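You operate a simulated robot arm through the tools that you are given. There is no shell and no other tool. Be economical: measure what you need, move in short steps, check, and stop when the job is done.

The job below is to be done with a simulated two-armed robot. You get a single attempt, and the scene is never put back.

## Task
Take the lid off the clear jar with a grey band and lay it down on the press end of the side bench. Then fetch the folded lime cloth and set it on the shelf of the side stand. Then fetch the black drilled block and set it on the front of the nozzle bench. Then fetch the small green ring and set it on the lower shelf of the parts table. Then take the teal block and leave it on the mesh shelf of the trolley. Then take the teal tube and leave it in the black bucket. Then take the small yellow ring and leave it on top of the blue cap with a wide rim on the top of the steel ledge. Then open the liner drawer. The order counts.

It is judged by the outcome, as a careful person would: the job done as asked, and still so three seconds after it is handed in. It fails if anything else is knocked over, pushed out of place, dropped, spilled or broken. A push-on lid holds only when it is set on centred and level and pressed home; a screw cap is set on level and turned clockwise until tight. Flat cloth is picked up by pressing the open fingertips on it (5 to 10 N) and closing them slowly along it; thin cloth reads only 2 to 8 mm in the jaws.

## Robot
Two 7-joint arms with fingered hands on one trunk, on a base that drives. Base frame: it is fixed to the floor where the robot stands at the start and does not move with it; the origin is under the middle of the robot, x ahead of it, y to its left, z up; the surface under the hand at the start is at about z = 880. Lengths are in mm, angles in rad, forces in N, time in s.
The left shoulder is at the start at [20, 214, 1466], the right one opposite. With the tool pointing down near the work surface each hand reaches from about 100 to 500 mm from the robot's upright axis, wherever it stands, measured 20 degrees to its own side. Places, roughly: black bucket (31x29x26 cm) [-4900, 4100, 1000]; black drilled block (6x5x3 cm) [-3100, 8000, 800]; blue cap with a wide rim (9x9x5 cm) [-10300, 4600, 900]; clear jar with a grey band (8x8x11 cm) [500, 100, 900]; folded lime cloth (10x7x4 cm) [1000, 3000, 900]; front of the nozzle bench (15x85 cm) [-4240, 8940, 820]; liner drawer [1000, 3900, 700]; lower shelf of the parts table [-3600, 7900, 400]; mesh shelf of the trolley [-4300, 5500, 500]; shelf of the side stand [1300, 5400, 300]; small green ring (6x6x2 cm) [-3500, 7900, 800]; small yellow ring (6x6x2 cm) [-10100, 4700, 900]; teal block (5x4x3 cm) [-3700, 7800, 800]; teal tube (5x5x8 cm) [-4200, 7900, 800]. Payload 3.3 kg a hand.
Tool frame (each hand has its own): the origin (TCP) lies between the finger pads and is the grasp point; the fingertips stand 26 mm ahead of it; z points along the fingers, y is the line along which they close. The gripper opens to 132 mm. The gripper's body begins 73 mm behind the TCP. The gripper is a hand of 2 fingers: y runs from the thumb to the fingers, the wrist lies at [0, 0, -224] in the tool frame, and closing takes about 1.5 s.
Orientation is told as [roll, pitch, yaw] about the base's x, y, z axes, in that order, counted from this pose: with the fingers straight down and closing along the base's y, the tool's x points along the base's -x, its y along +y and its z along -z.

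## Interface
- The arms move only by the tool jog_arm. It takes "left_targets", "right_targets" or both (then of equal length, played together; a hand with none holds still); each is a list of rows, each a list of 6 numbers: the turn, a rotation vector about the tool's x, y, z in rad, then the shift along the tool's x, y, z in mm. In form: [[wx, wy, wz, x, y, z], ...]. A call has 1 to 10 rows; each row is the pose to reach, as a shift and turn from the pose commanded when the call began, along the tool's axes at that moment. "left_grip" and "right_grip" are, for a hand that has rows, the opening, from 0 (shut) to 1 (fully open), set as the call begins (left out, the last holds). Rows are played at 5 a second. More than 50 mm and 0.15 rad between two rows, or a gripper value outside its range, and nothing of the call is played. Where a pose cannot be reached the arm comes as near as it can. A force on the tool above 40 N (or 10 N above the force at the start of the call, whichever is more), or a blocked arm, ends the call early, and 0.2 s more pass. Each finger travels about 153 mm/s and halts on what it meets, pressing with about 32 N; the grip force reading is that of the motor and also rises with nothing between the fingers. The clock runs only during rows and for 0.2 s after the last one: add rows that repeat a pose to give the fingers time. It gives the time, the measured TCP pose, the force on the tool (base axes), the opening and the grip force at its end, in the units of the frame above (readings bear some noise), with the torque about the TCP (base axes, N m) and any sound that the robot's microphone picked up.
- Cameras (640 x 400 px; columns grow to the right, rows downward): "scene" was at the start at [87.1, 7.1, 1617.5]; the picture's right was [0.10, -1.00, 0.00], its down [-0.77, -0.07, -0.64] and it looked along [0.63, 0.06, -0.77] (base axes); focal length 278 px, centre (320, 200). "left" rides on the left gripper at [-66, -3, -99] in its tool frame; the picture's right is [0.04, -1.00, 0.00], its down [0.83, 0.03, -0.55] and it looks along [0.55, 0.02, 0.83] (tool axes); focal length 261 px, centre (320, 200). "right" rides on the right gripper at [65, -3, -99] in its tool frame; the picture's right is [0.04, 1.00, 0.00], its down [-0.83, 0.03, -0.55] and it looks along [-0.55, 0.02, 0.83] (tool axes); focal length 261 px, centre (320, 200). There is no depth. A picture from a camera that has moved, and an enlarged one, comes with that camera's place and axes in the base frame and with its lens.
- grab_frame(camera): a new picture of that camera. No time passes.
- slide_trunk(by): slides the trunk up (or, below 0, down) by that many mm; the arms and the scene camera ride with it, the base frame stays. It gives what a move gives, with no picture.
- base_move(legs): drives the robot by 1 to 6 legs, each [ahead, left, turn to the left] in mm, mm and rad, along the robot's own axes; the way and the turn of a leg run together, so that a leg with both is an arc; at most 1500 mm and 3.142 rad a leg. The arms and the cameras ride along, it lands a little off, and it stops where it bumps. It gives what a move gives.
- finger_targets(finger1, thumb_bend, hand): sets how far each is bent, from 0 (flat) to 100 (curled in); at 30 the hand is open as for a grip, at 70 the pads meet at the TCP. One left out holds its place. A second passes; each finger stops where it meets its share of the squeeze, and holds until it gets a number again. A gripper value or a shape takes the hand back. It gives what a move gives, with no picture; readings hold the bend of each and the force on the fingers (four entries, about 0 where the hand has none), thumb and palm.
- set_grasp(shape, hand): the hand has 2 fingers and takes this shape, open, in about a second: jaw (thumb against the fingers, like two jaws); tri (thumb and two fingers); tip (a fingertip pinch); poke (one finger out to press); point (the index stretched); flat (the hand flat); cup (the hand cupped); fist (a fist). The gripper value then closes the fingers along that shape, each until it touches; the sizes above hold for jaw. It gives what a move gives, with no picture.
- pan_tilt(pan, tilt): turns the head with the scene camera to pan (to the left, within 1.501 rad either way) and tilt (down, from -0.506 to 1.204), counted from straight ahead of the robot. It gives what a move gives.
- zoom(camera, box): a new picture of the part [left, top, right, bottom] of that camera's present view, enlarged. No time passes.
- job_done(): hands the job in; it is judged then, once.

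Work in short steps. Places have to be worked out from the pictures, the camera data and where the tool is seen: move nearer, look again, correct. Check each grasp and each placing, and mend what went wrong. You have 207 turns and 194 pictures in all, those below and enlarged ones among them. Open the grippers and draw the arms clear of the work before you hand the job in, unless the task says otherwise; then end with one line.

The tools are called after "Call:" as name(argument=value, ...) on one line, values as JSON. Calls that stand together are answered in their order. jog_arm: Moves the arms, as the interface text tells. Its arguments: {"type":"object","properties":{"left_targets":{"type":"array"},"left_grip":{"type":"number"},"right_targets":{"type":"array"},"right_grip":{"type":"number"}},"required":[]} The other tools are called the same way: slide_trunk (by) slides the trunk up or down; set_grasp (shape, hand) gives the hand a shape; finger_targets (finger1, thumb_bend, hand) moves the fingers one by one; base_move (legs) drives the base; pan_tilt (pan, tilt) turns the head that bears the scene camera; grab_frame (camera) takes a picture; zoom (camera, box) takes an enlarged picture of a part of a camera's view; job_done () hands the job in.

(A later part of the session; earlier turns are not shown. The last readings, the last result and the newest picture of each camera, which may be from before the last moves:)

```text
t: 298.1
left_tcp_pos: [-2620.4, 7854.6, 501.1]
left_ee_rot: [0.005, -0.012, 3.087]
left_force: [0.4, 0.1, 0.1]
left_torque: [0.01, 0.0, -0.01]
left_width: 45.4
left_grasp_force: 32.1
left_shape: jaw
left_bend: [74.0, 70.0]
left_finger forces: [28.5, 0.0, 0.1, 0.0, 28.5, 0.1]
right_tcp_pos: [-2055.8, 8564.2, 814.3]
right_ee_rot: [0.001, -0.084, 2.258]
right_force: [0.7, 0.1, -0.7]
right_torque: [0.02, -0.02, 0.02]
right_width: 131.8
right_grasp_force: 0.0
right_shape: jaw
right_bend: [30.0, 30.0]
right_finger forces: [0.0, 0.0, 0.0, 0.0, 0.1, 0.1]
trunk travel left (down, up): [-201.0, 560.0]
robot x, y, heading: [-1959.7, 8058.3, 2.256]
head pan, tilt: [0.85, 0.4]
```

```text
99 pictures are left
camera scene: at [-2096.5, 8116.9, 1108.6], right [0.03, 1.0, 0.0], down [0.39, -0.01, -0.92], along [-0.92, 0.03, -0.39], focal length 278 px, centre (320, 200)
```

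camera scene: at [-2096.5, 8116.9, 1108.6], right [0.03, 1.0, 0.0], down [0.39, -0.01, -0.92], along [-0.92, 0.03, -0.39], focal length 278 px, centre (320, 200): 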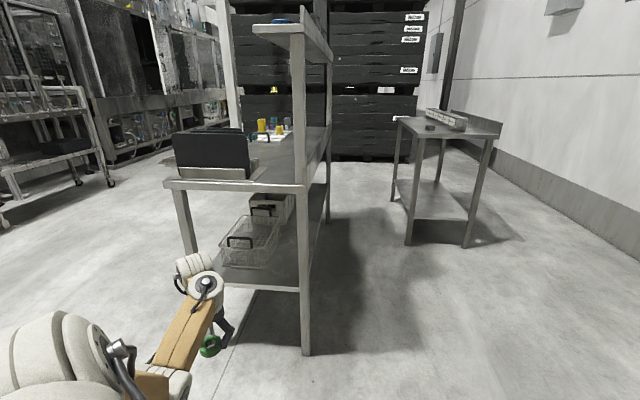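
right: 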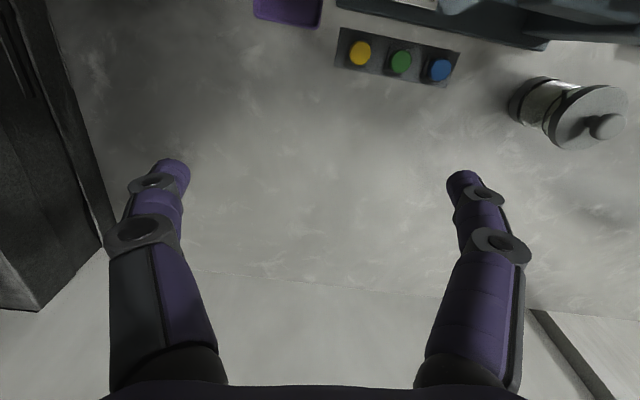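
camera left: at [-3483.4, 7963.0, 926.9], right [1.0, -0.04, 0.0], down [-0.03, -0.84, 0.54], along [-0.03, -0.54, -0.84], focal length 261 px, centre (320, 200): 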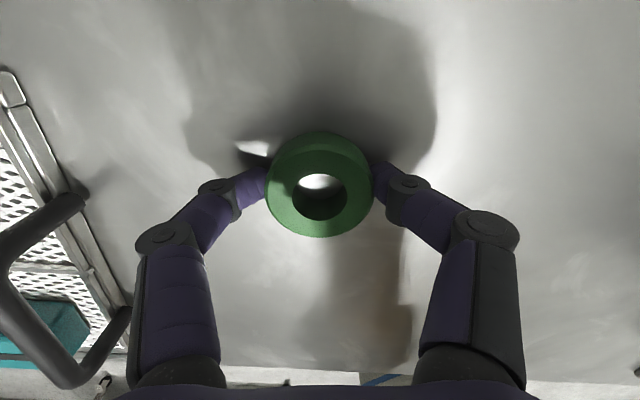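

The lower shelf is at z≈340 and has a free strip at its right end beside the basket. I'm approaching toward [-3030, 7930].

Call:
base_move(legs=[[267, 208, 0]])

Call:
grab_frame(camera="left")

Call:
grab_frame(camera="scene")

```text
t: 300.3
left_tcp_pos: [-2949.8, 7931.3, 501.3]
left_ee_rot: [0.004, -0.013, 3.085]
left_force: [0.0, -0.4, -1.1]
left_torque: [0.02, 0.03, 0.02]
left_width: 45.0
left_grasp_force: 31.6
left_shape: jaw
left_bend: [74.0, 70.0]
left_finger forces: [28.5, 0.0, 0.0, 0.0, 28.6, 0.0]
right_tcp_pos: [-2386.1, 8638.3, 815.2]
right_ee_rot: [0.0, -0.084, 2.257]
right_force: [0.5, 0.9, 0.1]
right_torque: [0.01, 0.0, 0.0]
right_width: 132.0
right_grasp_force: 0.1
right_shape: jaw
right_bend: [30.0, 30.0]
right_finger forces: [0.1, 0.1, 0.1, 0.1, 0.1, 0.0]
trunk travel left (down, up): [-201.0, 560.0]
robot x, y, heading: [-2288.5, 8135.1, 2.248]
head pan, tilt: [0.85, 0.4]
```

```text
98 pictures are left
camera left: at [-3013.4, 7936.3, 602.3], right [0.1, 1.0, 0.0], down [0.84, -0.08, 0.54], along [0.54, -0.06, -0.84], focal length 261 px, centre (320, 200)
```

left: 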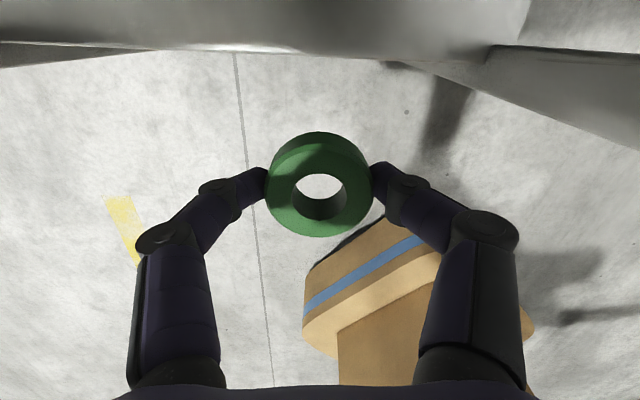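

```text
97 pictures are left
camera scene: at [-2425.9, 8190.3, 1108.7], right [0.04, 1.0, 0.0], down [0.39, -0.01, -0.92], along [-0.92, 0.03, -0.39], focal length 278 px, centre (320, 200)
```

scene: 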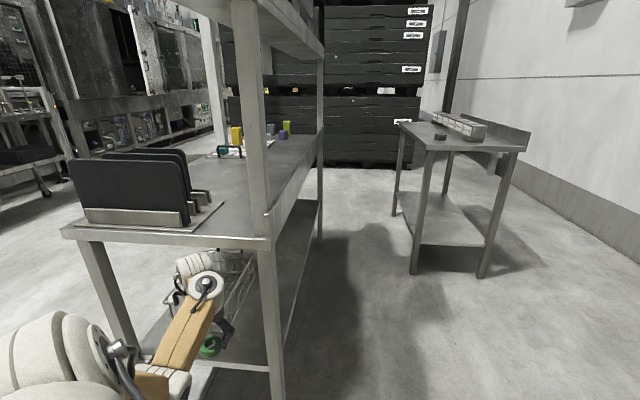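

The shelf edge is at x≈-3002. I'm lowering 60 mm and tilting the hand slightly so the wrist and camera stay clear of the table edge and basket, then moving in.

Call:
jog_arm(left_targets=[[0, -0.08, 0, 0, 0, 20], [0, -0.17, 0, 0, 0, 40], [0, -0.25, 0, 0, 0, 60], [0, -0.25, 0, 0, 0, 60]])

Call:
base_move(legs=[[55, 70, 0]])

Call:
grab_frame(camera="left")

Call:
zoom(camera="scene", box=[60, 200, 320, 400])

```text
t: 301.3
left_tcp_pos: [-2951.1, 7929.4, 442.7]
left_ee_rot: [0.005, -0.263, 3.084]
left_force: [-0.3, -0.2, -0.2]
left_torque: [0.04, 0.03, 0.01]
left_width: 45.2
left_grasp_force: 32.1
left_shape: jaw
left_bend: [74.0, 70.0]
left_finger forces: [28.6, 0.0, 0.1, 0.0, 28.6, 0.0]
right_tcp_pos: [-2384.7, 8637.9, 813.9]
right_ee_rot: [-0.001, -0.083, 2.256]
right_force: [0.3, -0.2, 0.7]
right_torque: [-0.01, 0.01, 0.05]
right_width: 131.9
right_grasp_force: 0.1
right_shape: jaw
right_bend: [30.0, 30.0]
right_finger forces: [0.0, 0.0, 0.0, 0.0, 0.0, 0.0]
trunk travel left (down, up): [-201.0, 560.0]
robot x, y, heading: [-2291.7, 8133.9, 2.251]
head pan, tilt: [0.85, 0.4]
```

```text
t: 302.4
left_tcp_pos: [-3039.2, 7929.0, 443.4]
left_ee_rot: [0.005, -0.262, 3.085]
left_force: [-0.3, -0.1, -0.7]
left_torque: [0.0, 0.01, 0.0]
left_width: 45.2
left_grasp_force: 32.0
left_shape: jaw
left_bend: [74.0, 70.0]
left_finger forces: [28.7, 0.1, 0.0, 0.1, 28.6, 0.0]
right_tcp_pos: [-2473.6, 8637.6, 815.8]
right_ee_rot: [0.0, -0.084, 2.256]
right_force: [0.0, -0.4, -0.3]
right_torque: [-0.03, 0.0, -0.01]
right_width: 132.2
right_grasp_force: 0.0
right_shape: jaw
right_bend: [30.0, 30.0]
right_finger forces: [0.0, 0.0, 0.0, 0.0, 0.0, 0.1]
trunk travel left (down, up): [-201.0, 560.0]
robot x, y, heading: [-2381.9, 8130.9, 2.254]
head pan, tilt: [0.85, 0.4]
```

```text
96 pictures are left
camera left: at [-3077.1, 7933.5, 555.2], right [0.1, 1.0, -0.01], down [0.94, -0.09, 0.32], along [0.32, -0.04, -0.95], focal length 261 px, centre (320, 200)
```

left: 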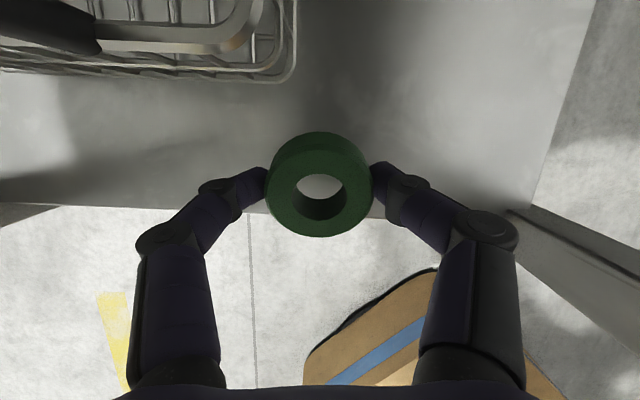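

```text
2.00 times, centred on (190, 300) of scene
camera zoom: at [-2514.7, 8189.6, 1108.7], right [0.04, 1.0, 0.0], down [0.39, -0.01, -0.92], along [-0.92, 0.03, -0.39], focal length 556 px, centre (580, 0)
```

zoom: 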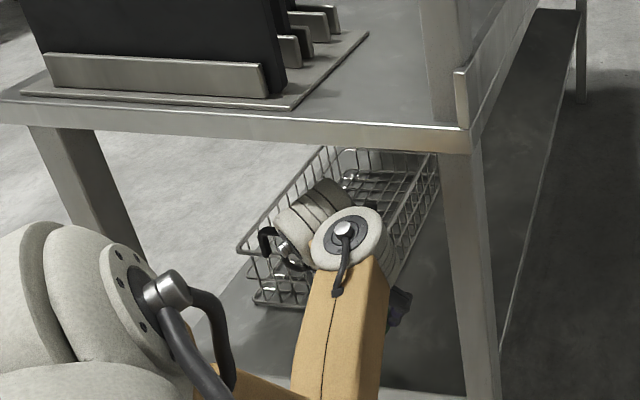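

The ring is over the shelf strip. I'm shifting 25 mm away from the basket corner and lowering vertically.

Call:
jog_arm(left_targets=[[0, 0, 0, 0, -25, 0], [0, 0, 0, 5.2, -25, 19.3], [0, 0, 0, 10.4, -25, 38.6], [0, 0, 0, 14.2, -25, 53], [0, 0, 0, 16.8, -25, 62.8], [0, 0, 0, 16.8, -25, 62.8]])

Call:
grab_frame(camera="left")

```text
t: 303.7
left_tcp_pos: [-3044.5, 7951.8, 387.1]
left_ee_rot: [0.007, -0.282, 3.086]
left_force: [0.7, 2.0, 26.3]
left_torque: [0.59, -0.12, 0.02]
left_width: 46.8
left_grasp_force: 32.0
left_shape: jaw
left_bend: [74.0, 70.0]
left_finger forces: [36.2, 0.0, 0.0, 0.1, 51.9, 0.1]
right_tcp_pos: [-2472.2, 8638.0, 814.6]
right_ee_rot: [0.003, -0.084, 2.257]
right_force: [0.0, -0.6, -0.3]
right_torque: [-0.01, 0.01, -0.01]
right_width: 131.7
right_grasp_force: 0.1
right_shape: jaw
right_bend: [30.0, 30.0]
right_finger forces: [0.1, 0.1, 0.0, 0.0, 0.0, 0.0]
trunk travel left (down, up): [-201.0, 560.0]
robot x, y, heading: [-2379.2, 8130.3, 2.255]
head pan, tilt: [0.85, 0.4]
stopped in row 6 (left hand): the force on the tool passed its limit at 46 N (the readings are from after the stop); the commanded pose is now the measured one
```

```text
94 pictures are left
camera left: at [-3078.4, 7957.5, 499.8], right [0.09, 1.0, -0.02], down [0.95, -0.08, 0.3], along [0.3, -0.05, -0.95], focal length 261 px, centre (320, 200)
```

left: 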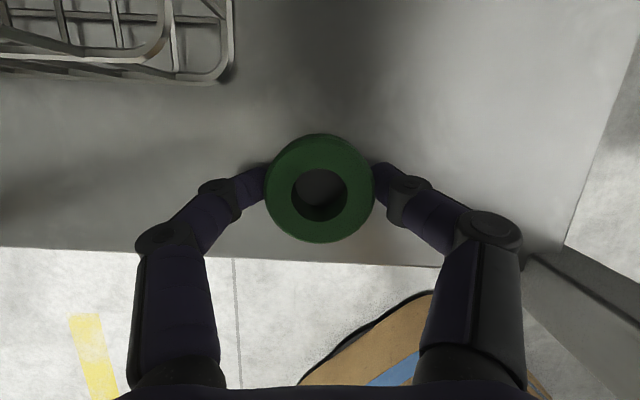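

It's touching at its outer edge. I'm partly levelling the hand and settling the ring before release.

Call:
jog_arm(left_targets=[[0, 0.08, 0, 0, 0, -2], [0, 0.17, 0, 0, 0, -1], [0, 0.17, 0, 0, 0, 1], [0, 0.17, 0, 1, 0, 4], [0, 0.17, 0, 1, 0, 4]])

Call:
jog_arm(left_targets=[[0, 0, 0, 0, 0, 0], [0, 0, 0, 0, 0, 0], [0, 0, 0, 0, 0, 0], [0, 0, 0, 0, 0, 0]], left_grip=0.65)

Call:
grab_frame(camera="left")

```text
t: 304.6
left_tcp_pos: [-3045.8, 7952.3, 386.0]
left_ee_rot: [0.007, -0.114, 3.089]
left_force: [2.4, 0.8, 23.5]
left_torque: [0.4, -0.17, 0.0]
left_width: 47.1
left_grasp_force: 31.9
left_shape: jaw
left_bend: [74.0, 70.0]
left_finger forces: [39.1, 0.1, 0.0, 0.0, 49.6, 0.0]
right_tcp_pos: [-2472.9, 8638.2, 815.0]
right_ee_rot: [0.002, -0.086, 2.258]
right_force: [0.0, 0.9, 0.4]
right_torque: [-0.03, 0.01, 0.03]
right_width: 131.7
right_grasp_force: 0.0
right_shape: jaw
right_bend: [30.0, 30.0]
right_finger forces: [0.0, 0.0, 0.1, 0.1, 0.1, 0.1]
trunk travel left (down, up): [-201.0, 560.0]
robot x, y, heading: [-2378.1, 8133.9, 2.258]
head pan, tilt: [0.85, 0.4]
stopped in row 4 (left hand): the force on the tool passed its limit at 45 N (the readings are from after the stop); the commanded pose is now the measured one
```

```text
t: 305.6
left_tcp_pos: [-3045.7, 7951.6, 385.4]
left_ee_rot: [0.007, -0.111, 3.087]
left_force: [-6.2, -3.4, 32.5]
left_torque: [0.43, 0.08, 0.05]
left_width: 77.3
left_grasp_force: 0.0
left_shape: jaw
left_bend: [73.0, 76.0]
left_finger forces: [10.4, 0.1, 0.0, 0.0, 22.1, 0.0]
right_tcp_pos: [-2472.4, 8639.3, 814.6]
right_ee_rot: [0.004, -0.084, 2.257]
right_force: [-0.3, 0.5, 0.5]
right_torque: [0.03, 0.03, -0.01]
right_width: 131.8
right_grasp_force: 0.0
right_shape: jaw
right_bend: [30.0, 30.0]
right_finger forces: [0.0, 0.0, 0.1, 0.0, 0.0, 0.0]
trunk travel left (down, up): [-201.0, 560.0]
robot x, y, heading: [-2376.7, 8133.7, 2.253]
head pan, tilt: [0.85, 0.4]
```

```text
93 pictures are left
camera left: at [-3098.4, 7958.0, 492.0], right [0.09, 1.0, -0.01], down [0.89, -0.08, 0.46], along [0.45, -0.05, -0.89], focal length 261 px, centre (320, 200)
```

left: 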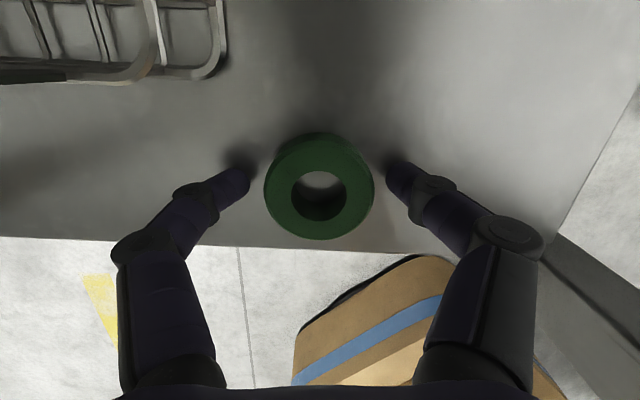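

The ring rests on the shelf. I'm lifting the open hand and backing out.

Call:
jog_arm(left_targets=[[0, 0, 0, 0, 0, -8], [0, 0, 0, 0, 0, -8], [0, 0, 0, 0, 0, -35], [0, 0, 0, 0, 0, -65], [0, 0, 0, 0, 0, -65]])

Call:
grab_frame(camera="left")

Call:
base_move(legs=[[-260, -318, 0]])

Call:
zoom(camera="scene", box=[120, 160, 360, 320])

```text
t: 306.8
left_tcp_pos: [-3037.9, 7951.9, 448.7]
left_ee_rot: [0.004, -0.104, 3.087]
left_force: [0.2, 0.4, -0.8]
left_torque: [-0.01, 0.03, -0.04]
left_width: 85.8
left_grasp_force: 0.0
left_shape: jaw
left_bend: [70.0, 63.0]
left_finger forces: [0.1, 0.0, 0.0, 0.1, 0.0, 0.1]
right_tcp_pos: [-2474.4, 8638.0, 813.5]
right_ee_rot: [0.002, -0.083, 2.256]
right_force: [-0.4, -1.0, 0.2]
right_torque: [0.02, -0.01, -0.01]
right_width: 132.0
right_grasp_force: 0.1
right_shape: jaw
right_bend: [30.0, 30.0]
right_finger forces: [0.0, 0.0, 0.1, 0.1, 0.0, 0.0]
trunk travel left (down, up): [-201.0, 560.0]
robot x, y, heading: [-2380.9, 8134.7, 2.258]
head pan, tilt: [0.85, 0.4]
```

```text
92 pictures are left
camera left: at [-3090.9, 7957.7, 554.2], right [0.09, 1.0, -0.01], down [0.88, -0.08, 0.46], along [0.46, -0.05, -0.89], focal length 261 px, centre (320, 200)
```

left: 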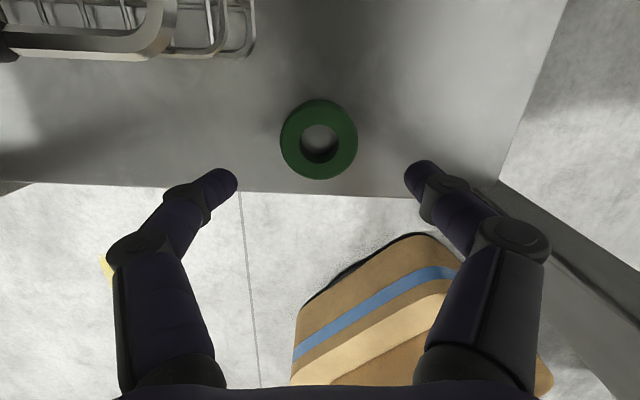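

```text
t: 309.3
left_tcp_pos: [-2625.4, 7958.3, 448.0]
left_ee_rot: [0.004, -0.105, 3.088]
left_force: [0.2, -0.7, -0.4]
left_torque: [0.0, -0.01, 0.02]
left_width: 85.6
left_grasp_force: 0.0
left_shape: jaw
left_bend: [70.0, 63.0]
left_finger forces: [0.0, 0.1, 0.0, 0.0, 0.0, 0.0]
right_tcp_pos: [-2062.8, 8643.8, 814.2]
right_ee_rot: [0.0, -0.085, 2.255]
right_force: [0.4, 0.1, 0.2]
right_torque: [0.02, 0.0, -0.03]
right_width: 131.9
right_grasp_force: 0.0
right_shape: jaw
right_bend: [30.0, 30.0]
right_finger forces: [0.0, 0.0, 0.0, 0.0, 0.0, 0.0]
trunk travel left (down, up): [-201.0, 560.0]
robot x, y, heading: [-1967.1, 8139.6, 2.252]
head pan, tilt: [0.85, 0.4]
```

```text
2.50 times, centred on (240, 240) of scene
camera zoom: at [-2103.1, 8195.7, 1108.7], right [0.04, 1.0, 0.0], down [0.39, -0.01, -0.92], along [-0.92, 0.03, -0.39], focal length 695 px, centre (520, 100)
```

zoom: 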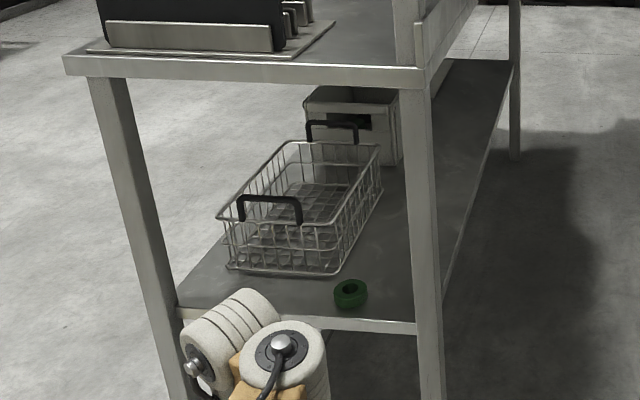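

The green ring sits properly on the lower shelf. Next is the teal block on the tray at about [-3688, 7790]; I'm raising and driving back to the table's front.

Call:
slide_trunk(by=400)

Call:
slide_trunk(by=100)

Call:
base_move(legs=[[-963, 781, 0], [0, 0, -1.512], [-1094, 999, 0], [67, 74, 0]])

Call:
jog_arm(left_targets=[[0, 0.1, 0.14, 0, 0, 0], [0, 0.1, 0.28, 0, 0, 0], [0, 0.1, 0.42, 0, 0, 0], [0, 0.1, 0.56, 0, 0, 0], [0, 0.1, 0.7, 0, 0, 0], [0, 0.1, 0.8, 0, 0, 0], [0, 0.1, 0.8, 0, 0, 0]])

Call:
grab_frame(camera="left")

Call:
grab_frame(camera="scene")

```text
t: 313.1
left_tcp_pos: [-2625.2, 7958.3, 848.6]
left_ee_rot: [0.007, -0.107, 3.087]
left_force: [-0.1, -0.4, -0.7]
left_torque: [0.05, -0.01, -0.04]
left_width: 85.8
left_grasp_force: 0.1
left_shape: jaw
left_bend: [70.0, 63.0]
left_finger forces: [0.0, 0.0, 0.1, 0.0, 0.0, 0.0]
right_tcp_pos: [-2062.9, 8643.3, 1214.8]
right_ee_rot: [0.001, -0.085, 2.258]
right_force: [0.4, -0.9, 0.1]
right_torque: [0.03, -0.01, 0.0]
right_width: 132.0
right_grasp_force: 0.0
right_shape: jaw
right_bend: [30.0, 30.0]
right_finger forces: [0.0, 0.0, 0.0, 0.1, 0.0, 0.0]
trunk travel left (down, up): [-601.0, 160.0]
robot x, y, heading: [-1970.7, 8138.0, 2.253]
head pan, tilt: [0.85, 0.4]
```

```text
t: 314.5
left_tcp_pos: [-2625.5, 7957.3, 948.6]
left_ee_rot: [0.004, -0.105, 3.088]
left_force: [0.4, 0.2, 0.4]
left_torque: [-0.01, 0.0, 0.0]
left_width: 85.5
left_grasp_force: 0.0
left_shape: jaw
left_bend: [70.0, 63.0]
left_finger forces: [0.0, 0.0, 0.0, 0.1, 0.0, 0.0]
right_tcp_pos: [-2063.1, 8643.1, 1314.1]
right_ee_rot: [0.002, -0.083, 2.258]
right_force: [0.2, -0.3, 0.3]
right_torque: [0.02, -0.01, 0.02]
right_width: 131.7
right_grasp_force: 0.0
right_shape: jaw
right_bend: [30.0, 30.0]
right_finger forces: [0.0, 0.0, 0.0, 0.1, 0.0, 0.0]
trunk travel left (down, up): [-701.0, 60.0]
robot x, y, heading: [-1969.2, 8140.1, 2.257]
head pan, tilt: [0.85, 0.4]
```

```text
t: 332.2
left_tcp_pos: [-3625.9, 7699.3, 947.9]
left_ee_rot: [0.005, -0.105, 1.534]
left_force: [1.2, 0.1, 0.6]
left_torque: [-0.03, 0.03, -0.02]
left_width: 85.6
left_grasp_force: 0.1
left_shape: jaw
left_bend: [70.0, 63.0]
left_finger forces: [0.0, 0.0, 0.0, 0.0, 0.0, 0.0]
right_tcp_pos: [-2930.3, 7148.6, 1315.4]
right_ee_rot: [0.0, -0.085, 0.701]
right_force: [0.5, 0.2, -0.5]
right_torque: [-0.03, 0.0, 0.02]
right_width: 132.0
right_grasp_force: 0.1
right_shape: jaw
right_bend: [30.0, 30.0]
right_finger forces: [0.1, 0.0, 0.0, 0.0, 0.1, 0.0]
trunk travel left (down, up): [-701.0, 60.0]
robot x, y, heading: [-3431.1, 7038.2, 0.699]
head pan, tilt: [0.85, 0.4]
```

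```text
refused: row 1 steps farther than a row can; nothing moved
```

```text
90 pictures are left
camera left: at [-3619.1, 7753.0, 1053.7], right [1.0, -0.08, -0.01], down [-0.06, -0.88, 0.46], along [-0.04, -0.46, -0.89], focal length 261 px, centre (320, 200)
```

left: 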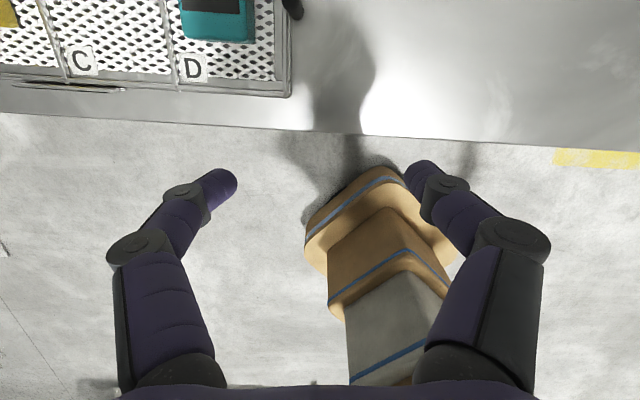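

```text
89 pictures are left
camera scene: at [-3422.3, 7143.0, 1612.3], right [1.0, -0.02, 0.0], down [-0.01, -0.39, -0.92], along [0.02, 0.92, -0.39], focal length 278 px, centre (320, 200)
```

scene: 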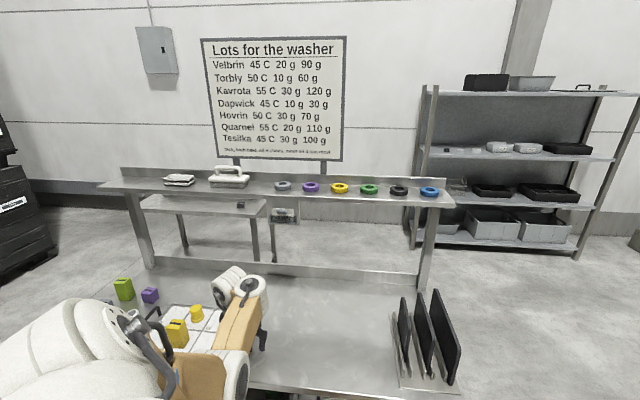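

The teal block is at [-3688, 7785], and the tray handle is close on its right, so I'll close along y. I'm turning the hand there in small steps.

Call:
jog_arm(left_targets=[[0, 0.1, 0, 0, 0, 0], [0, 0.1, 0.14, 0, 0, 0], [0, 0.1, 0.28, 0, 0, 0], [0, 0.1, 0.42, 0, 0, 0], [0, 0.1, 0.56, 0, 0, 0], [0, 0.1, 0.7, 0, 0, 0], [0, 0.1, 0.84, 0, 0, 0], [0, 0.1, 0.98, 0, 0, 0], [0, 0.1, 1.1, 0, 0, 0], [0, 0.1, 1.1, 0, 0, 0]], left_grip=0.6)

```text
t: 334.4
left_tcp_pos: [-3624.8, 7698.5, 948.7]
left_ee_rot: [0.047, 0.038, 0.434]
left_force: [-0.6, -0.3, 0.4]
left_torque: [0.01, -0.02, 0.02]
left_width: 79.6
left_grasp_force: 0.1
left_shape: jaw
left_bend: [71.0, 70.0]
left_finger forces: [0.0, 0.0, 0.1, 0.1, 0.1, 0.0]
right_tcp_pos: [-2930.1, 7146.2, 1314.6]
right_ee_rot: [0.001, -0.084, 0.703]
right_force: [0.4, 0.1, -0.7]
right_torque: [-0.02, -0.02, -0.01]
right_width: 131.9
right_grasp_force: 0.0
right_shape: jaw
right_bend: [30.0, 30.0]
right_finger forces: [0.1, 0.1, 0.0, 0.1, 0.0, 0.0]
trunk travel left (down, up): [-701.0, 60.0]
robot x, y, heading: [-3433.4, 7041.6, 0.702]
head pan, tilt: [0.85, 0.4]
```

I'm finishing the turn (with tilt correction) while moving over the block.

Call:
jog_arm(left_targets=[[0.015, -0.004, 0.11, 5, 26, 0], [0.03, -0.008, 0.22, 10, 53, 0], [0.045, -0.012, 0.33, 15, 80, 0], [0.058, -0.015, 0.434, 20, 106, 0], [0.058, -0.015, 0.434, 20, 106, 0]])

Call:
grab_frame(camera="left")

```text
t: 335.6
left_tcp_pos: [-3681.4, 7765.9, 953.7]
left_ee_rot: [-0.025, 0.026, 0.002]
left_force: [0.0, 0.1, -0.5]
left_torque: [0.0, -0.02, 0.0]
left_width: 79.3
left_grasp_force: 0.1
left_shape: jaw
left_bend: [71.0, 70.0]
left_finger forces: [0.1, 0.0, 0.0, 0.0, 0.0, 0.1]
left hand out of reach, approached as far as the arm can: row 4, 5
right_tcp_pos: [-2929.5, 7146.6, 1315.2]
right_ee_rot: [0.0, -0.084, 0.703]
right_force: [0.2, 0.6, -0.7]
right_torque: [-0.03, -0.02, 0.0]
right_width: 131.8
right_grasp_force: 0.1
right_shape: jaw
right_bend: [30.0, 30.0]
right_finger forces: [0.0, 0.0, 0.0, 0.1, 0.1, 0.1]
trunk travel left (down, up): [-701.0, 60.0]
robot x, y, heading: [-3434.6, 7042.3, 0.699]
head pan, tilt: [0.85, 0.4]
```

```text
88 pictures are left
camera left: at [-3612.7, 7766.5, 1051.0], right [-0.04, -1.0, 0.03], down [-0.82, 0.05, 0.57], along [-0.57, 0.0, -0.82], focal length 261 px, centre (320, 200)
```

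left: 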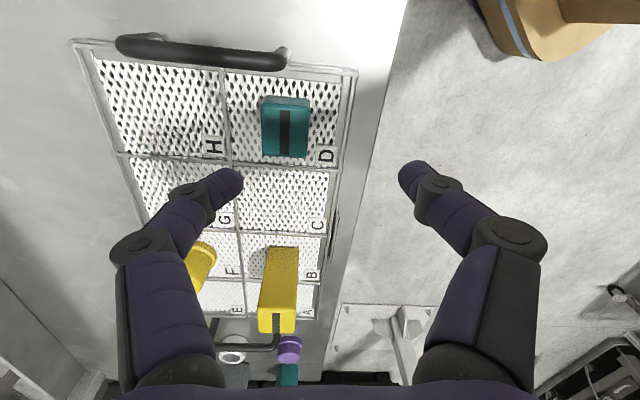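

The block is at about [-3684, 7790]. I'm nudging the base forward by 24 mm, then checking.

Call:
base_move(legs=[[16, 18, 0]])

Call:
jog_arm(left_targets=[[-0.025, -0.026, 0, 3, 0, 25], [-0.025, -0.026, 0, 3, 0, 50], [-0.025, -0.026, 0, 3, 0, 50]])

Call:
grab_frame(camera="left")

```text
t: 336.4
left_tcp_pos: [-3680.6, 7791.0, 953.8]
left_ee_rot: [-0.026, 0.027, 0.003]
left_force: [-0.2, -0.8, 0.5]
left_torque: [0.01, 0.03, 0.02]
left_width: 79.3
left_grasp_force: 0.1
left_shape: jaw
left_bend: [71.0, 70.0]
left_finger forces: [0.0, 0.0, 0.0, 0.0, 0.1, 0.0]
right_tcp_pos: [-2929.1, 7170.6, 1314.0]
right_ee_rot: [0.001, -0.083, 0.701]
right_force: [0.2, 1.3, 0.5]
right_torque: [0.04, 0.0, 0.04]
right_width: 131.8
right_grasp_force: 0.0
right_shape: jaw
right_bend: [30.0, 30.0]
right_finger forces: [0.0, 0.0, 0.1, 0.0, 0.0, 0.0]
trunk travel left (down, up): [-701.0, 60.0]
robot x, y, heading: [-3431.1, 7064.7, 0.703]
head pan, tilt: [0.85, 0.4]
```

```text
t: 337.2
left_tcp_pos: [-3684.0, 7771.1, 912.0]
left_ee_rot: [0.0, 0.003, 0.003]
left_force: [-0.4, -0.8, 0.5]
left_torque: [0.01, 0.03, 0.01]
left_width: 79.5
left_grasp_force: 0.0
left_shape: jaw
left_bend: [71.0, 70.0]
left_finger forces: [0.0, 0.0, 0.0, 0.0, 0.0, 0.0]
left hand out of reach, approached as far as the arm can: row 1, 2, 3
right_tcp_pos: [-2928.7, 7170.1, 1314.2]
right_ee_rot: [0.003, -0.084, 0.701]
right_force: [0.3, -0.2, 0.5]
right_torque: [0.03, 0.02, 0.02]
right_width: 132.1
right_grasp_force: 0.0
right_shape: jaw
right_bend: [30.0, 30.0]
right_finger forces: [0.0, 0.0, 0.0, 0.0, 0.1, 0.0]
trunk travel left (down, up): [-701.0, 60.0]
robot x, y, heading: [-3431.2, 7064.2, 0.704]
head pan, tilt: [0.85, 0.4]
```

```text
87 pictures are left
camera left: at [-3617.3, 7767.0, 1010.1], right [-0.04, -1.0, 0.0], down [-0.83, 0.03, 0.55], along [-0.55, 0.02, -0.83], focal length 261 px, centre (320, 200)
```

left: 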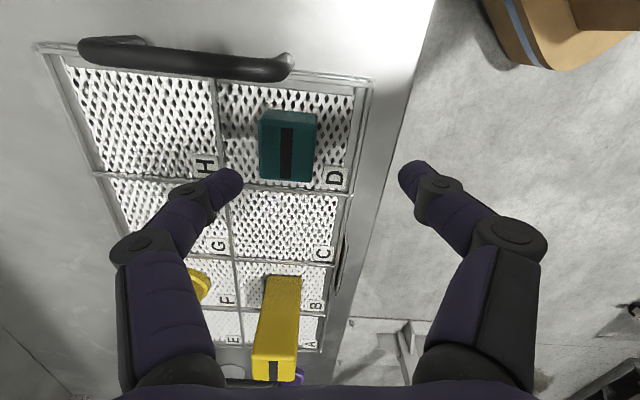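

The arm is near its limit, so I'm bringing the base 60 mm closer and the trunk 60 mm lower, then re-centring.

Call:
base_move(legs=[[39, 46, 0]])

Call:
jog_arm(left_targets=[[0, 0, 0, 0, -20, -30], [0, 0, 0, 0, -42, -55], [0, 0, 0, 0, -42, -55]])

Call:
slide_trunk(by=-80)

Call:
grab_frame(camera="left")

```text
t: 338.2
left_tcp_pos: [-3683.2, 7833.7, 909.5]
left_ee_rot: [-0.001, 0.002, 0.002]
left_force: [0.6, -0.3, -0.1]
left_torque: [-0.04, -0.03, -0.03]
left_width: 79.8
left_grasp_force: 0.1
left_shape: jaw
left_bend: [71.0, 70.0]
left_finger forces: [0.1, 0.0, 0.0, 0.0, 0.1, 0.0]
right_tcp_pos: [-2928.4, 7233.3, 1314.6]
right_ee_rot: [-0.001, -0.085, 0.703]
right_force: [0.4, 1.4, 0.2]
right_torque: [-0.02, 0.0, 0.0]
right_width: 131.7
right_grasp_force: 0.0
right_shape: jaw
right_bend: [30.0, 30.0]
right_finger forces: [0.0, 0.0, 0.0, 0.0, 0.0, 0.0]
trunk travel left (down, up): [-701.0, 60.0]
robot x, y, heading: [-3435.1, 7129.7, 0.7]
head pan, tilt: [0.85, 0.4]
```

```text
t: 339.0
left_tcp_pos: [-3683.0, 7789.5, 965.8]
left_ee_rot: [0.0, -0.002, 0.002]
left_force: [-0.1, -0.2, 0.4]
left_torque: [0.01, 0.01, 0.01]
left_width: 79.3
left_grasp_force: 0.1
left_shape: jaw
left_bend: [71.0, 70.0]
left_finger forces: [0.0, 0.0, 0.0, 0.0, 0.0, 0.0]
right_tcp_pos: [-2929.3, 7230.6, 1314.1]
right_ee_rot: [0.001, -0.083, 0.701]
right_force: [0.1, 0.3, 0.2]
right_torque: [0.01, -0.01, -0.02]
right_width: 131.9
right_grasp_force: 0.0
right_shape: jaw
right_bend: [30.0, 30.0]
right_finger forces: [0.0, 0.0, 0.1, 0.0, 0.0, 0.1]
trunk travel left (down, up): [-701.0, 60.0]
robot x, y, heading: [-3432.8, 7128.7, 0.702]
head pan, tilt: [0.85, 0.4]
```

```text
t: 340.1
left_tcp_pos: [-3683.6, 7789.5, 885.7]
left_ee_rot: [-0.001, 0.001, 0.003]
left_force: [-0.8, 0.1, 0.1]
left_torque: [-0.01, 0.01, 0.02]
left_width: 79.4
left_grasp_force: 0.1
left_shape: jaw
left_bend: [71.0, 70.0]
left_finger forces: [0.1, 0.0, 0.1, 0.0, 0.0, 0.0]
right_tcp_pos: [-2929.3, 7231.2, 1234.6]
right_ee_rot: [0.0, -0.084, 0.702]
right_force: [0.0, 0.6, 1.1]
right_torque: [-0.02, 0.05, -0.01]
right_width: 132.0
right_grasp_force: 0.1
right_shape: jaw
right_bend: [30.0, 30.0]
right_finger forces: [0.0, 0.0, 0.0, 0.0, 0.0, 0.1]
trunk travel left (down, up): [-621.0, 140.0]
robot x, y, heading: [-3428.9, 7124.8, 0.705]
head pan, tilt: [0.85, 0.4]
```

```text
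86 pictures are left
camera left: at [-3616.8, 7786.7, 984.9], right [-0.04, -1.0, 0.0], down [-0.83, 0.03, 0.55], along [-0.55, 0.02, -0.83], focal length 261 px, centre (320, 200)
```

left: 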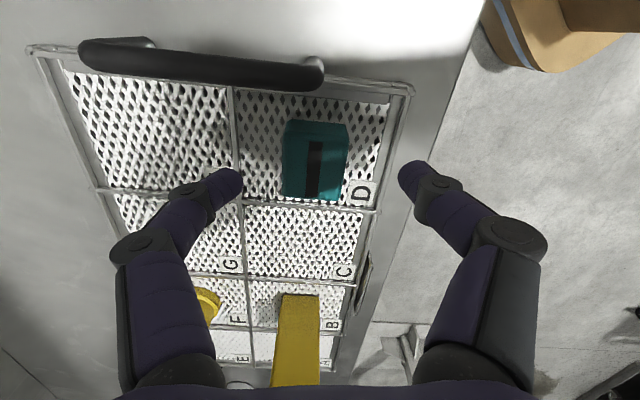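

The block is centred at x≈-3690. I'm shifting 7 mm and descending to just above the tray.

Call:
jog_arm(left_targets=[[0, 0, 0, 7, 1, 20], [0, 0, 0, 7, 1, 36], [0, 0, 0, 7, 1, 44], [0, 0, 0, 7, 1, 44]])

Call:
grab_frame(camera="left")

```text
t: 341.1
left_tcp_pos: [-3688.2, 7790.8, 842.5]
left_ee_rot: [0.001, 0.003, 0.003]
left_force: [-0.1, -0.3, 0.6]
left_torque: [0.04, -0.01, -0.01]
left_width: 79.6
left_grasp_force: 0.0
left_shape: jaw
left_bend: [71.0, 70.0]
left_finger forces: [0.0, 0.0, 0.1, 0.1, 0.0, 0.0]
right_tcp_pos: [-2929.6, 7232.1, 1234.8]
right_ee_rot: [-0.001, -0.084, 0.702]
right_force: [-0.3, -0.6, 0.8]
right_torque: [0.01, 0.0, 0.0]
right_width: 131.8
right_grasp_force: 0.1
right_shape: jaw
right_bend: [30.0, 30.0]
right_finger forces: [0.0, 0.0, 0.0, 0.1, 0.1, 0.1]
trunk travel left (down, up): [-621.0, 140.0]
robot x, y, heading: [-3430.5, 7125.6, 0.696]
head pan, tilt: [0.85, 0.4]
```

```text
85 pictures are left
camera left: at [-3623.4, 7788.2, 940.5], right [-0.04, -1.0, 0.0], down [-0.83, 0.03, 0.55], along [-0.55, 0.02, -0.83], focal length 261 px, centre (320, 200)
```

left: 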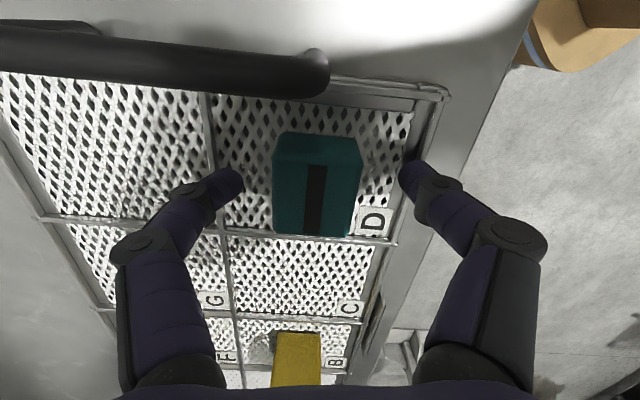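

The block is well between the fingers, so I'm closing.

Call:
jog_arm(left_targets=[[0, 0, 0, 0, 0, 0], [0, 0, 0, 0, 0, 0], [0, 0, 0, 0, 0, 0], [0, 0, 0, 0, 0, 0], [0, 0, 0, 0, 0, 0]], left_grip=0)

Call:
jog_arm(left_targets=[[0, 0, 0, 0, 0, -20], [0, 0, 0, 0, 0, -60], [0, 0, 0, 0, 0, -90], [0, 0, 0, 0, 0, -90]])

Call:
grab_frame(camera="left")

```text
t: 342.3
left_tcp_pos: [-3690.2, 7791.3, 841.6]
left_ee_rot: [-0.001, 0.001, 0.001]
left_force: [0.6, -0.5, -0.2]
left_torque: [-0.04, 0.04, 0.0]
left_width: 33.4
left_grasp_force: 31.9
left_shape: jaw
left_bend: [74.0, 70.0]
left_finger forces: [28.8, 0.0, 0.0, 0.1, 28.8, 0.1]
right_tcp_pos: [-2929.6, 7232.5, 1235.8]
right_ee_rot: [0.0, -0.084, 0.701]
right_force: [-0.2, 0.4, 0.3]
right_torque: [0.0, 0.01, -0.02]
right_width: 131.9
right_grasp_force: 0.1
right_shape: jaw
right_bend: [30.0, 30.0]
right_finger forces: [0.0, 0.0, 0.1, 0.1, 0.0, 0.0]
trunk travel left (down, up): [-621.0, 140.0]
robot x, y, heading: [-3430.4, 7131.6, 0.698]
head pan, tilt: [0.85, 0.4]
```

```text
t: 343.3
left_tcp_pos: [-3688.6, 7790.9, 930.0]
left_ee_rot: [-0.003, 0.002, 0.002]
left_force: [0.1, 0.7, -1.6]
left_torque: [-0.02, 0.03, 0.03]
left_width: 33.4
left_grasp_force: 31.9
left_shape: jaw
left_bend: [74.0, 70.0]
left_finger forces: [28.9, 0.1, 0.0, 0.1, 28.9, 0.0]
right_tcp_pos: [-2928.8, 7230.6, 1235.7]
right_ee_rot: [0.0, -0.085, 0.702]
right_force: [-0.2, 0.0, 0.1]
right_torque: [-0.04, 0.02, 0.0]
right_width: 131.8
right_grasp_force: 0.1
right_shape: jaw
right_bend: [30.0, 30.0]
right_finger forces: [0.0, 0.0, 0.0, 0.0, 0.0, 0.1]
trunk travel left (down, up): [-621.0, 140.0]
robot x, y, heading: [-3434.7, 7128.6, 0.702]
head pan, tilt: [0.85, 0.4]
```

```text
84 pictures are left
camera left: at [-3622.5, 7789.3, 1029.3], right [-0.04, -1.0, 0.0], down [-0.83, 0.03, 0.55], along [-0.55, 0.02, -0.83], focal length 261 px, centre (320, 200)
```

left: 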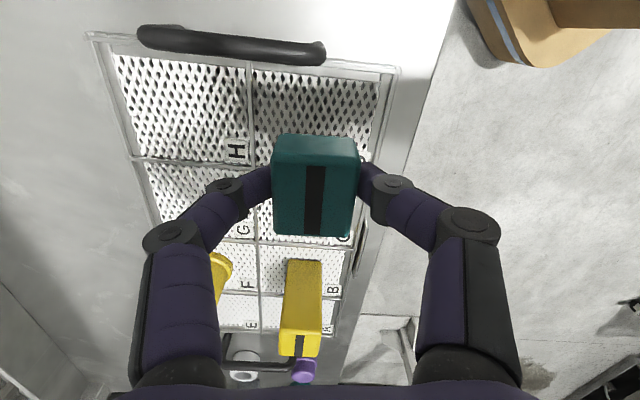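

The teal block is held. I'm raising, backing off from the table and turning to look at the trolley.

Call:
slide_trunk(by=140)

Call:
base_move(legs=[[-258, -306, 0], [0, 0, 2.2]])

Call:
pan_tilt(pan=1.0, tilt=0.5)

Call:
grab_frame(camera="scene")

```text
t: 345.0
left_tcp_pos: [-3689.5, 7790.9, 1070.8]
left_ee_rot: [-0.002, 0.0, 0.003]
left_force: [0.6, 0.0, -1.2]
left_torque: [0.0, 0.0, 0.02]
left_width: 33.6
left_grasp_force: 32.3
left_shape: jaw
left_bend: [74.0, 70.0]
left_finger forces: [28.9, 0.0, 0.0, 0.1, 28.9, 0.0]
right_tcp_pos: [-2929.1, 7231.0, 1374.9]
right_ee_rot: [0.001, -0.084, 0.703]
right_force: [0.0, -0.8, 0.6]
right_torque: [0.02, 0.01, -0.01]
right_width: 131.8
right_grasp_force: 0.0
right_shape: jaw
right_bend: [30.0, 30.0]
right_finger forces: [0.0, 0.1, 0.1, 0.0, 0.0, 0.0]
trunk travel left (down, up): [-761.0, 0.0]
robot x, y, heading: [-3429.9, 7129.7, 0.703]
head pan, tilt: [0.85, 0.4]
```

```text
t: 352.8
left_tcp_pos: [-3796.8, 6119.0, 1071.0]
left_ee_rot: [-0.002, 0.003, 2.23]
left_force: [0.7, 0.4, -2.3]
left_torque: [0.0, 0.0, -0.02]
left_width: 32.9
left_grasp_force: 31.9
left_shape: jaw
left_bend: [74.0, 70.0]
left_finger forces: [28.6, 0.1, 0.1, 0.1, 28.5, 0.0]
right_tcp_pos: [-3819.8, 7062.8, 1375.1]
right_ee_rot: [0.0, -0.083, 2.931]
right_force: [0.5, 0.1, 0.1]
right_torque: [0.0, 0.01, -0.01]
right_width: 131.8
right_grasp_force: 0.1
right_shape: jaw
right_bend: [30.0, 30.0]
right_finger forces: [0.0, 0.0, 0.1, 0.0, 0.0, 0.0]
trunk travel left (down, up): [-761.0, 0.0]
robot x, y, heading: [-3431.0, 6728.2, 2.93]
head pan, tilt: [0.85, 0.4]
```

```text
t: 353.5
left_tcp_pos: [-3798.0, 6119.3, 1071.6]
left_ee_rot: [-0.002, 0.003, 2.232]
left_force: [-0.3, -0.4, -1.8]
left_torque: [0.0, 0.0, -0.03]
left_width: 32.8
left_grasp_force: 32.9
left_shape: jaw
left_bend: [74.0, 70.0]
left_finger forces: [28.4, 0.0, 0.1, 0.1, 28.5, 0.0]
right_tcp_pos: [-3819.9, 7063.2, 1374.9]
right_ee_rot: [-0.001, -0.083, 2.93]
right_force: [-0.5, -1.1, -0.9]
right_torque: [-0.02, -0.02, 0.01]
right_width: 132.0
right_grasp_force: 0.0
right_shape: jaw
right_bend: [30.0, 30.0]
right_finger forces: [0.1, 0.0, 0.1, 0.0, 0.2, 0.0]
trunk travel left (down, up): [-761.0, 0.0]
robot x, y, heading: [-3430.7, 6729.1, 2.933]
head pan, tilt: [1.0, 0.499]
```

```text
83 pictures are left
camera scene: at [-3504.5, 6665.8, 1663.4], right [-0.71, 0.71, 0.0], down [0.34, 0.34, -0.88], along [-0.62, -0.62, -0.48], focal length 278 px, centre (320, 200)
```

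scene: 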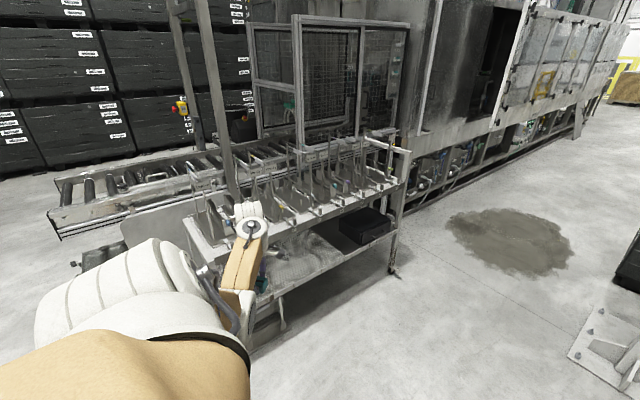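

I'm zooming on the trolley's lower mesh shelf.

Call:
zoom(camera="scene", box=[190, 130, 430, 330])

```text
2.00 times, centred on (310, 230) of scene
camera zoom: at [-3504.5, 6665.8, 1663.4], right [-0.71, 0.71, 0.0], down [0.34, 0.34, -0.88], along [-0.62, -0.62, -0.48], focal length 556 px, centre (340, 140)
```

zoom: 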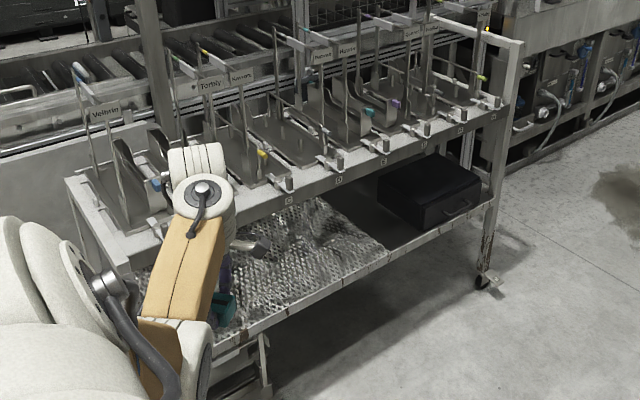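

The mesh shelf runs along the trolley's front at about y 5735, with free mesh around x -4300. I'm turning the stance so the left arm points -y and approaching to a standoff.

Call:
base_move(legs=[[0, 0, 0.94], [909, -701, 0]])

Call:
jog_arm(left_targets=[[0, 0, -0.14, 0, 0, 0], [0, 0, -0.28, 0, 0, 0], [0, 0, -0.42, 0, 0, 0], [0, 0, -0.56, 0, 0, 0], [0, 0, -0.7, 0, 0, 0], [0, 0, -0.84, 0, 0, 0], [0, 0, -0.98, 0, 0, 0], [0, 0, -1.12, 0, 0, 0], [0, 0, -1.26, 0, 0, 0], [0, 0, -1.4, 0, 0, 0]])

Call:
slide_trunk(by=-400)

Call:
pan_tilt(pan=0.85, tilt=0.45)

Call:
grab_frame(camera="scene")

```text
t: 361.7
left_tcp_pos: [-4280.3, 5994.9, 1071.7]
left_ee_rot: [-0.003, 0.001, -3.103]
left_force: [0.8, 0.6, -1.2]
left_torque: [-0.03, 0.02, -0.02]
left_width: 33.0
left_grasp_force: 31.8
left_shape: jaw
left_bend: [74.0, 70.0]
left_finger forces: [28.4, 0.0, 0.0, 0.0, 28.5, 0.0]
right_tcp_pos: [-5060.6, 6526.4, 1374.5]
right_ee_rot: [0.0, -0.085, -2.402]
right_force: [0.3, -0.4, -0.3]
right_torque: [0.0, 0.02, -0.02]
right_width: 131.7
right_grasp_force: 0.0
right_shape: jaw
right_bend: [30.0, 30.0]
right_finger forces: [0.0, 0.0, 0.0, 0.0, 0.1, 0.0]
trunk travel left (down, up): [-761.0, 0.0]
robot x, y, heading: [-4562.1, 6651.0, -2.404]
head pan, tilt: [1.0, 0.499]
```

```text
t: 363.9
left_tcp_pos: [-4280.5, 5994.4, 1071.1]
left_ee_rot: [0.0, 0.001, -1.7]
left_force: [0.5, 0.5, -1.0]
left_torque: [-0.01, 0.03, -0.01]
left_width: 32.7
left_grasp_force: 32.1
left_shape: jaw
left_bend: [74.0, 70.0]
left_finger forces: [28.4, 0.0, 0.0, 0.0, 28.4, 0.1]
right_tcp_pos: [-5060.4, 6526.1, 1374.8]
right_ee_rot: [-0.001, -0.083, -2.403]
right_force: [0.2, 0.2, -0.4]
right_torque: [-0.01, 0.0, -0.06]
right_width: 132.0
right_grasp_force: 0.1
right_shape: jaw
right_bend: [30.0, 30.0]
right_finger forces: [0.0, 0.0, 0.0, 0.0, 0.0, 0.0]
trunk travel left (down, up): [-761.0, 0.0]
robot x, y, heading: [-4561.2, 6650.6, -2.407]
head pan, tilt: [1.0, 0.499]
```

```text
t: 367.7
left_tcp_pos: [-4279.7, 5996.3, 672.7]
left_ee_rot: [0.0, 0.002, -1.703]
left_force: [-0.2, 0.4, -1.3]
left_torque: [0.0, 0.03, -0.04]
left_width: 32.7
left_grasp_force: 31.8
left_shape: jaw
left_bend: [74.0, 70.0]
left_finger forces: [28.4, 0.0, 0.0, 0.0, 28.4, 0.0]
right_tcp_pos: [-5060.9, 6526.8, 975.5]
right_ee_rot: [0.0, -0.085, -2.403]
right_force: [0.8, -0.1, -0.9]
right_torque: [0.01, -0.01, 0.01]
right_width: 131.8
right_grasp_force: 0.2
right_shape: jaw
right_bend: [30.0, 30.0]
right_finger forces: [0.0, 0.0, 0.0, 0.0, 0.1, 0.0]
trunk travel left (down, up): [-361.0, 400.0]
robot x, y, heading: [-4562.0, 6650.3, -2.405]
head pan, tilt: [1.0, 0.499]
```

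```text
t: 368.4
left_tcp_pos: [-4280.5, 5994.6, 672.0]
left_ee_rot: [0.001, 0.001, -1.702]
left_force: [0.5, -0.2, -1.9]
left_torque: [0.03, -0.01, 0.01]
left_width: 32.4
left_grasp_force: 32.5
left_shape: jaw
left_bend: [74.0, 70.0]
left_finger forces: [28.4, 0.1, 0.1, 0.0, 28.4, 0.0]
right_tcp_pos: [-5061.0, 6526.2, 975.1]
right_ee_rot: [0.0, -0.082, -2.404]
right_force: [0.4, 0.2, 0.5]
right_torque: [0.01, 0.01, 0.0]
right_width: 131.9
right_grasp_force: 0.1
right_shape: jaw
right_bend: [30.0, 30.0]
right_finger forces: [0.0, 0.0, 0.0, 0.0, 0.1, 0.0]
trunk travel left (down, up): [-361.0, 400.0]
robot x, y, heading: [-4564.2, 6646.8, -2.405]
head pan, tilt: [0.85, 0.45]
```

```text
81 pictures are left
camera scene: at [-4584.1, 6534.1, 1266.8], right [-1.0, -0.02, 0.0], down [-0.01, 0.44, -0.9], along [0.02, -0.9, -0.44], focal length 278 px, centre (320, 200)
```

scene: 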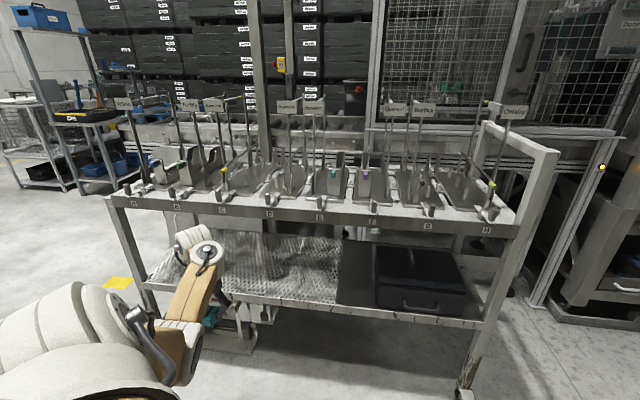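

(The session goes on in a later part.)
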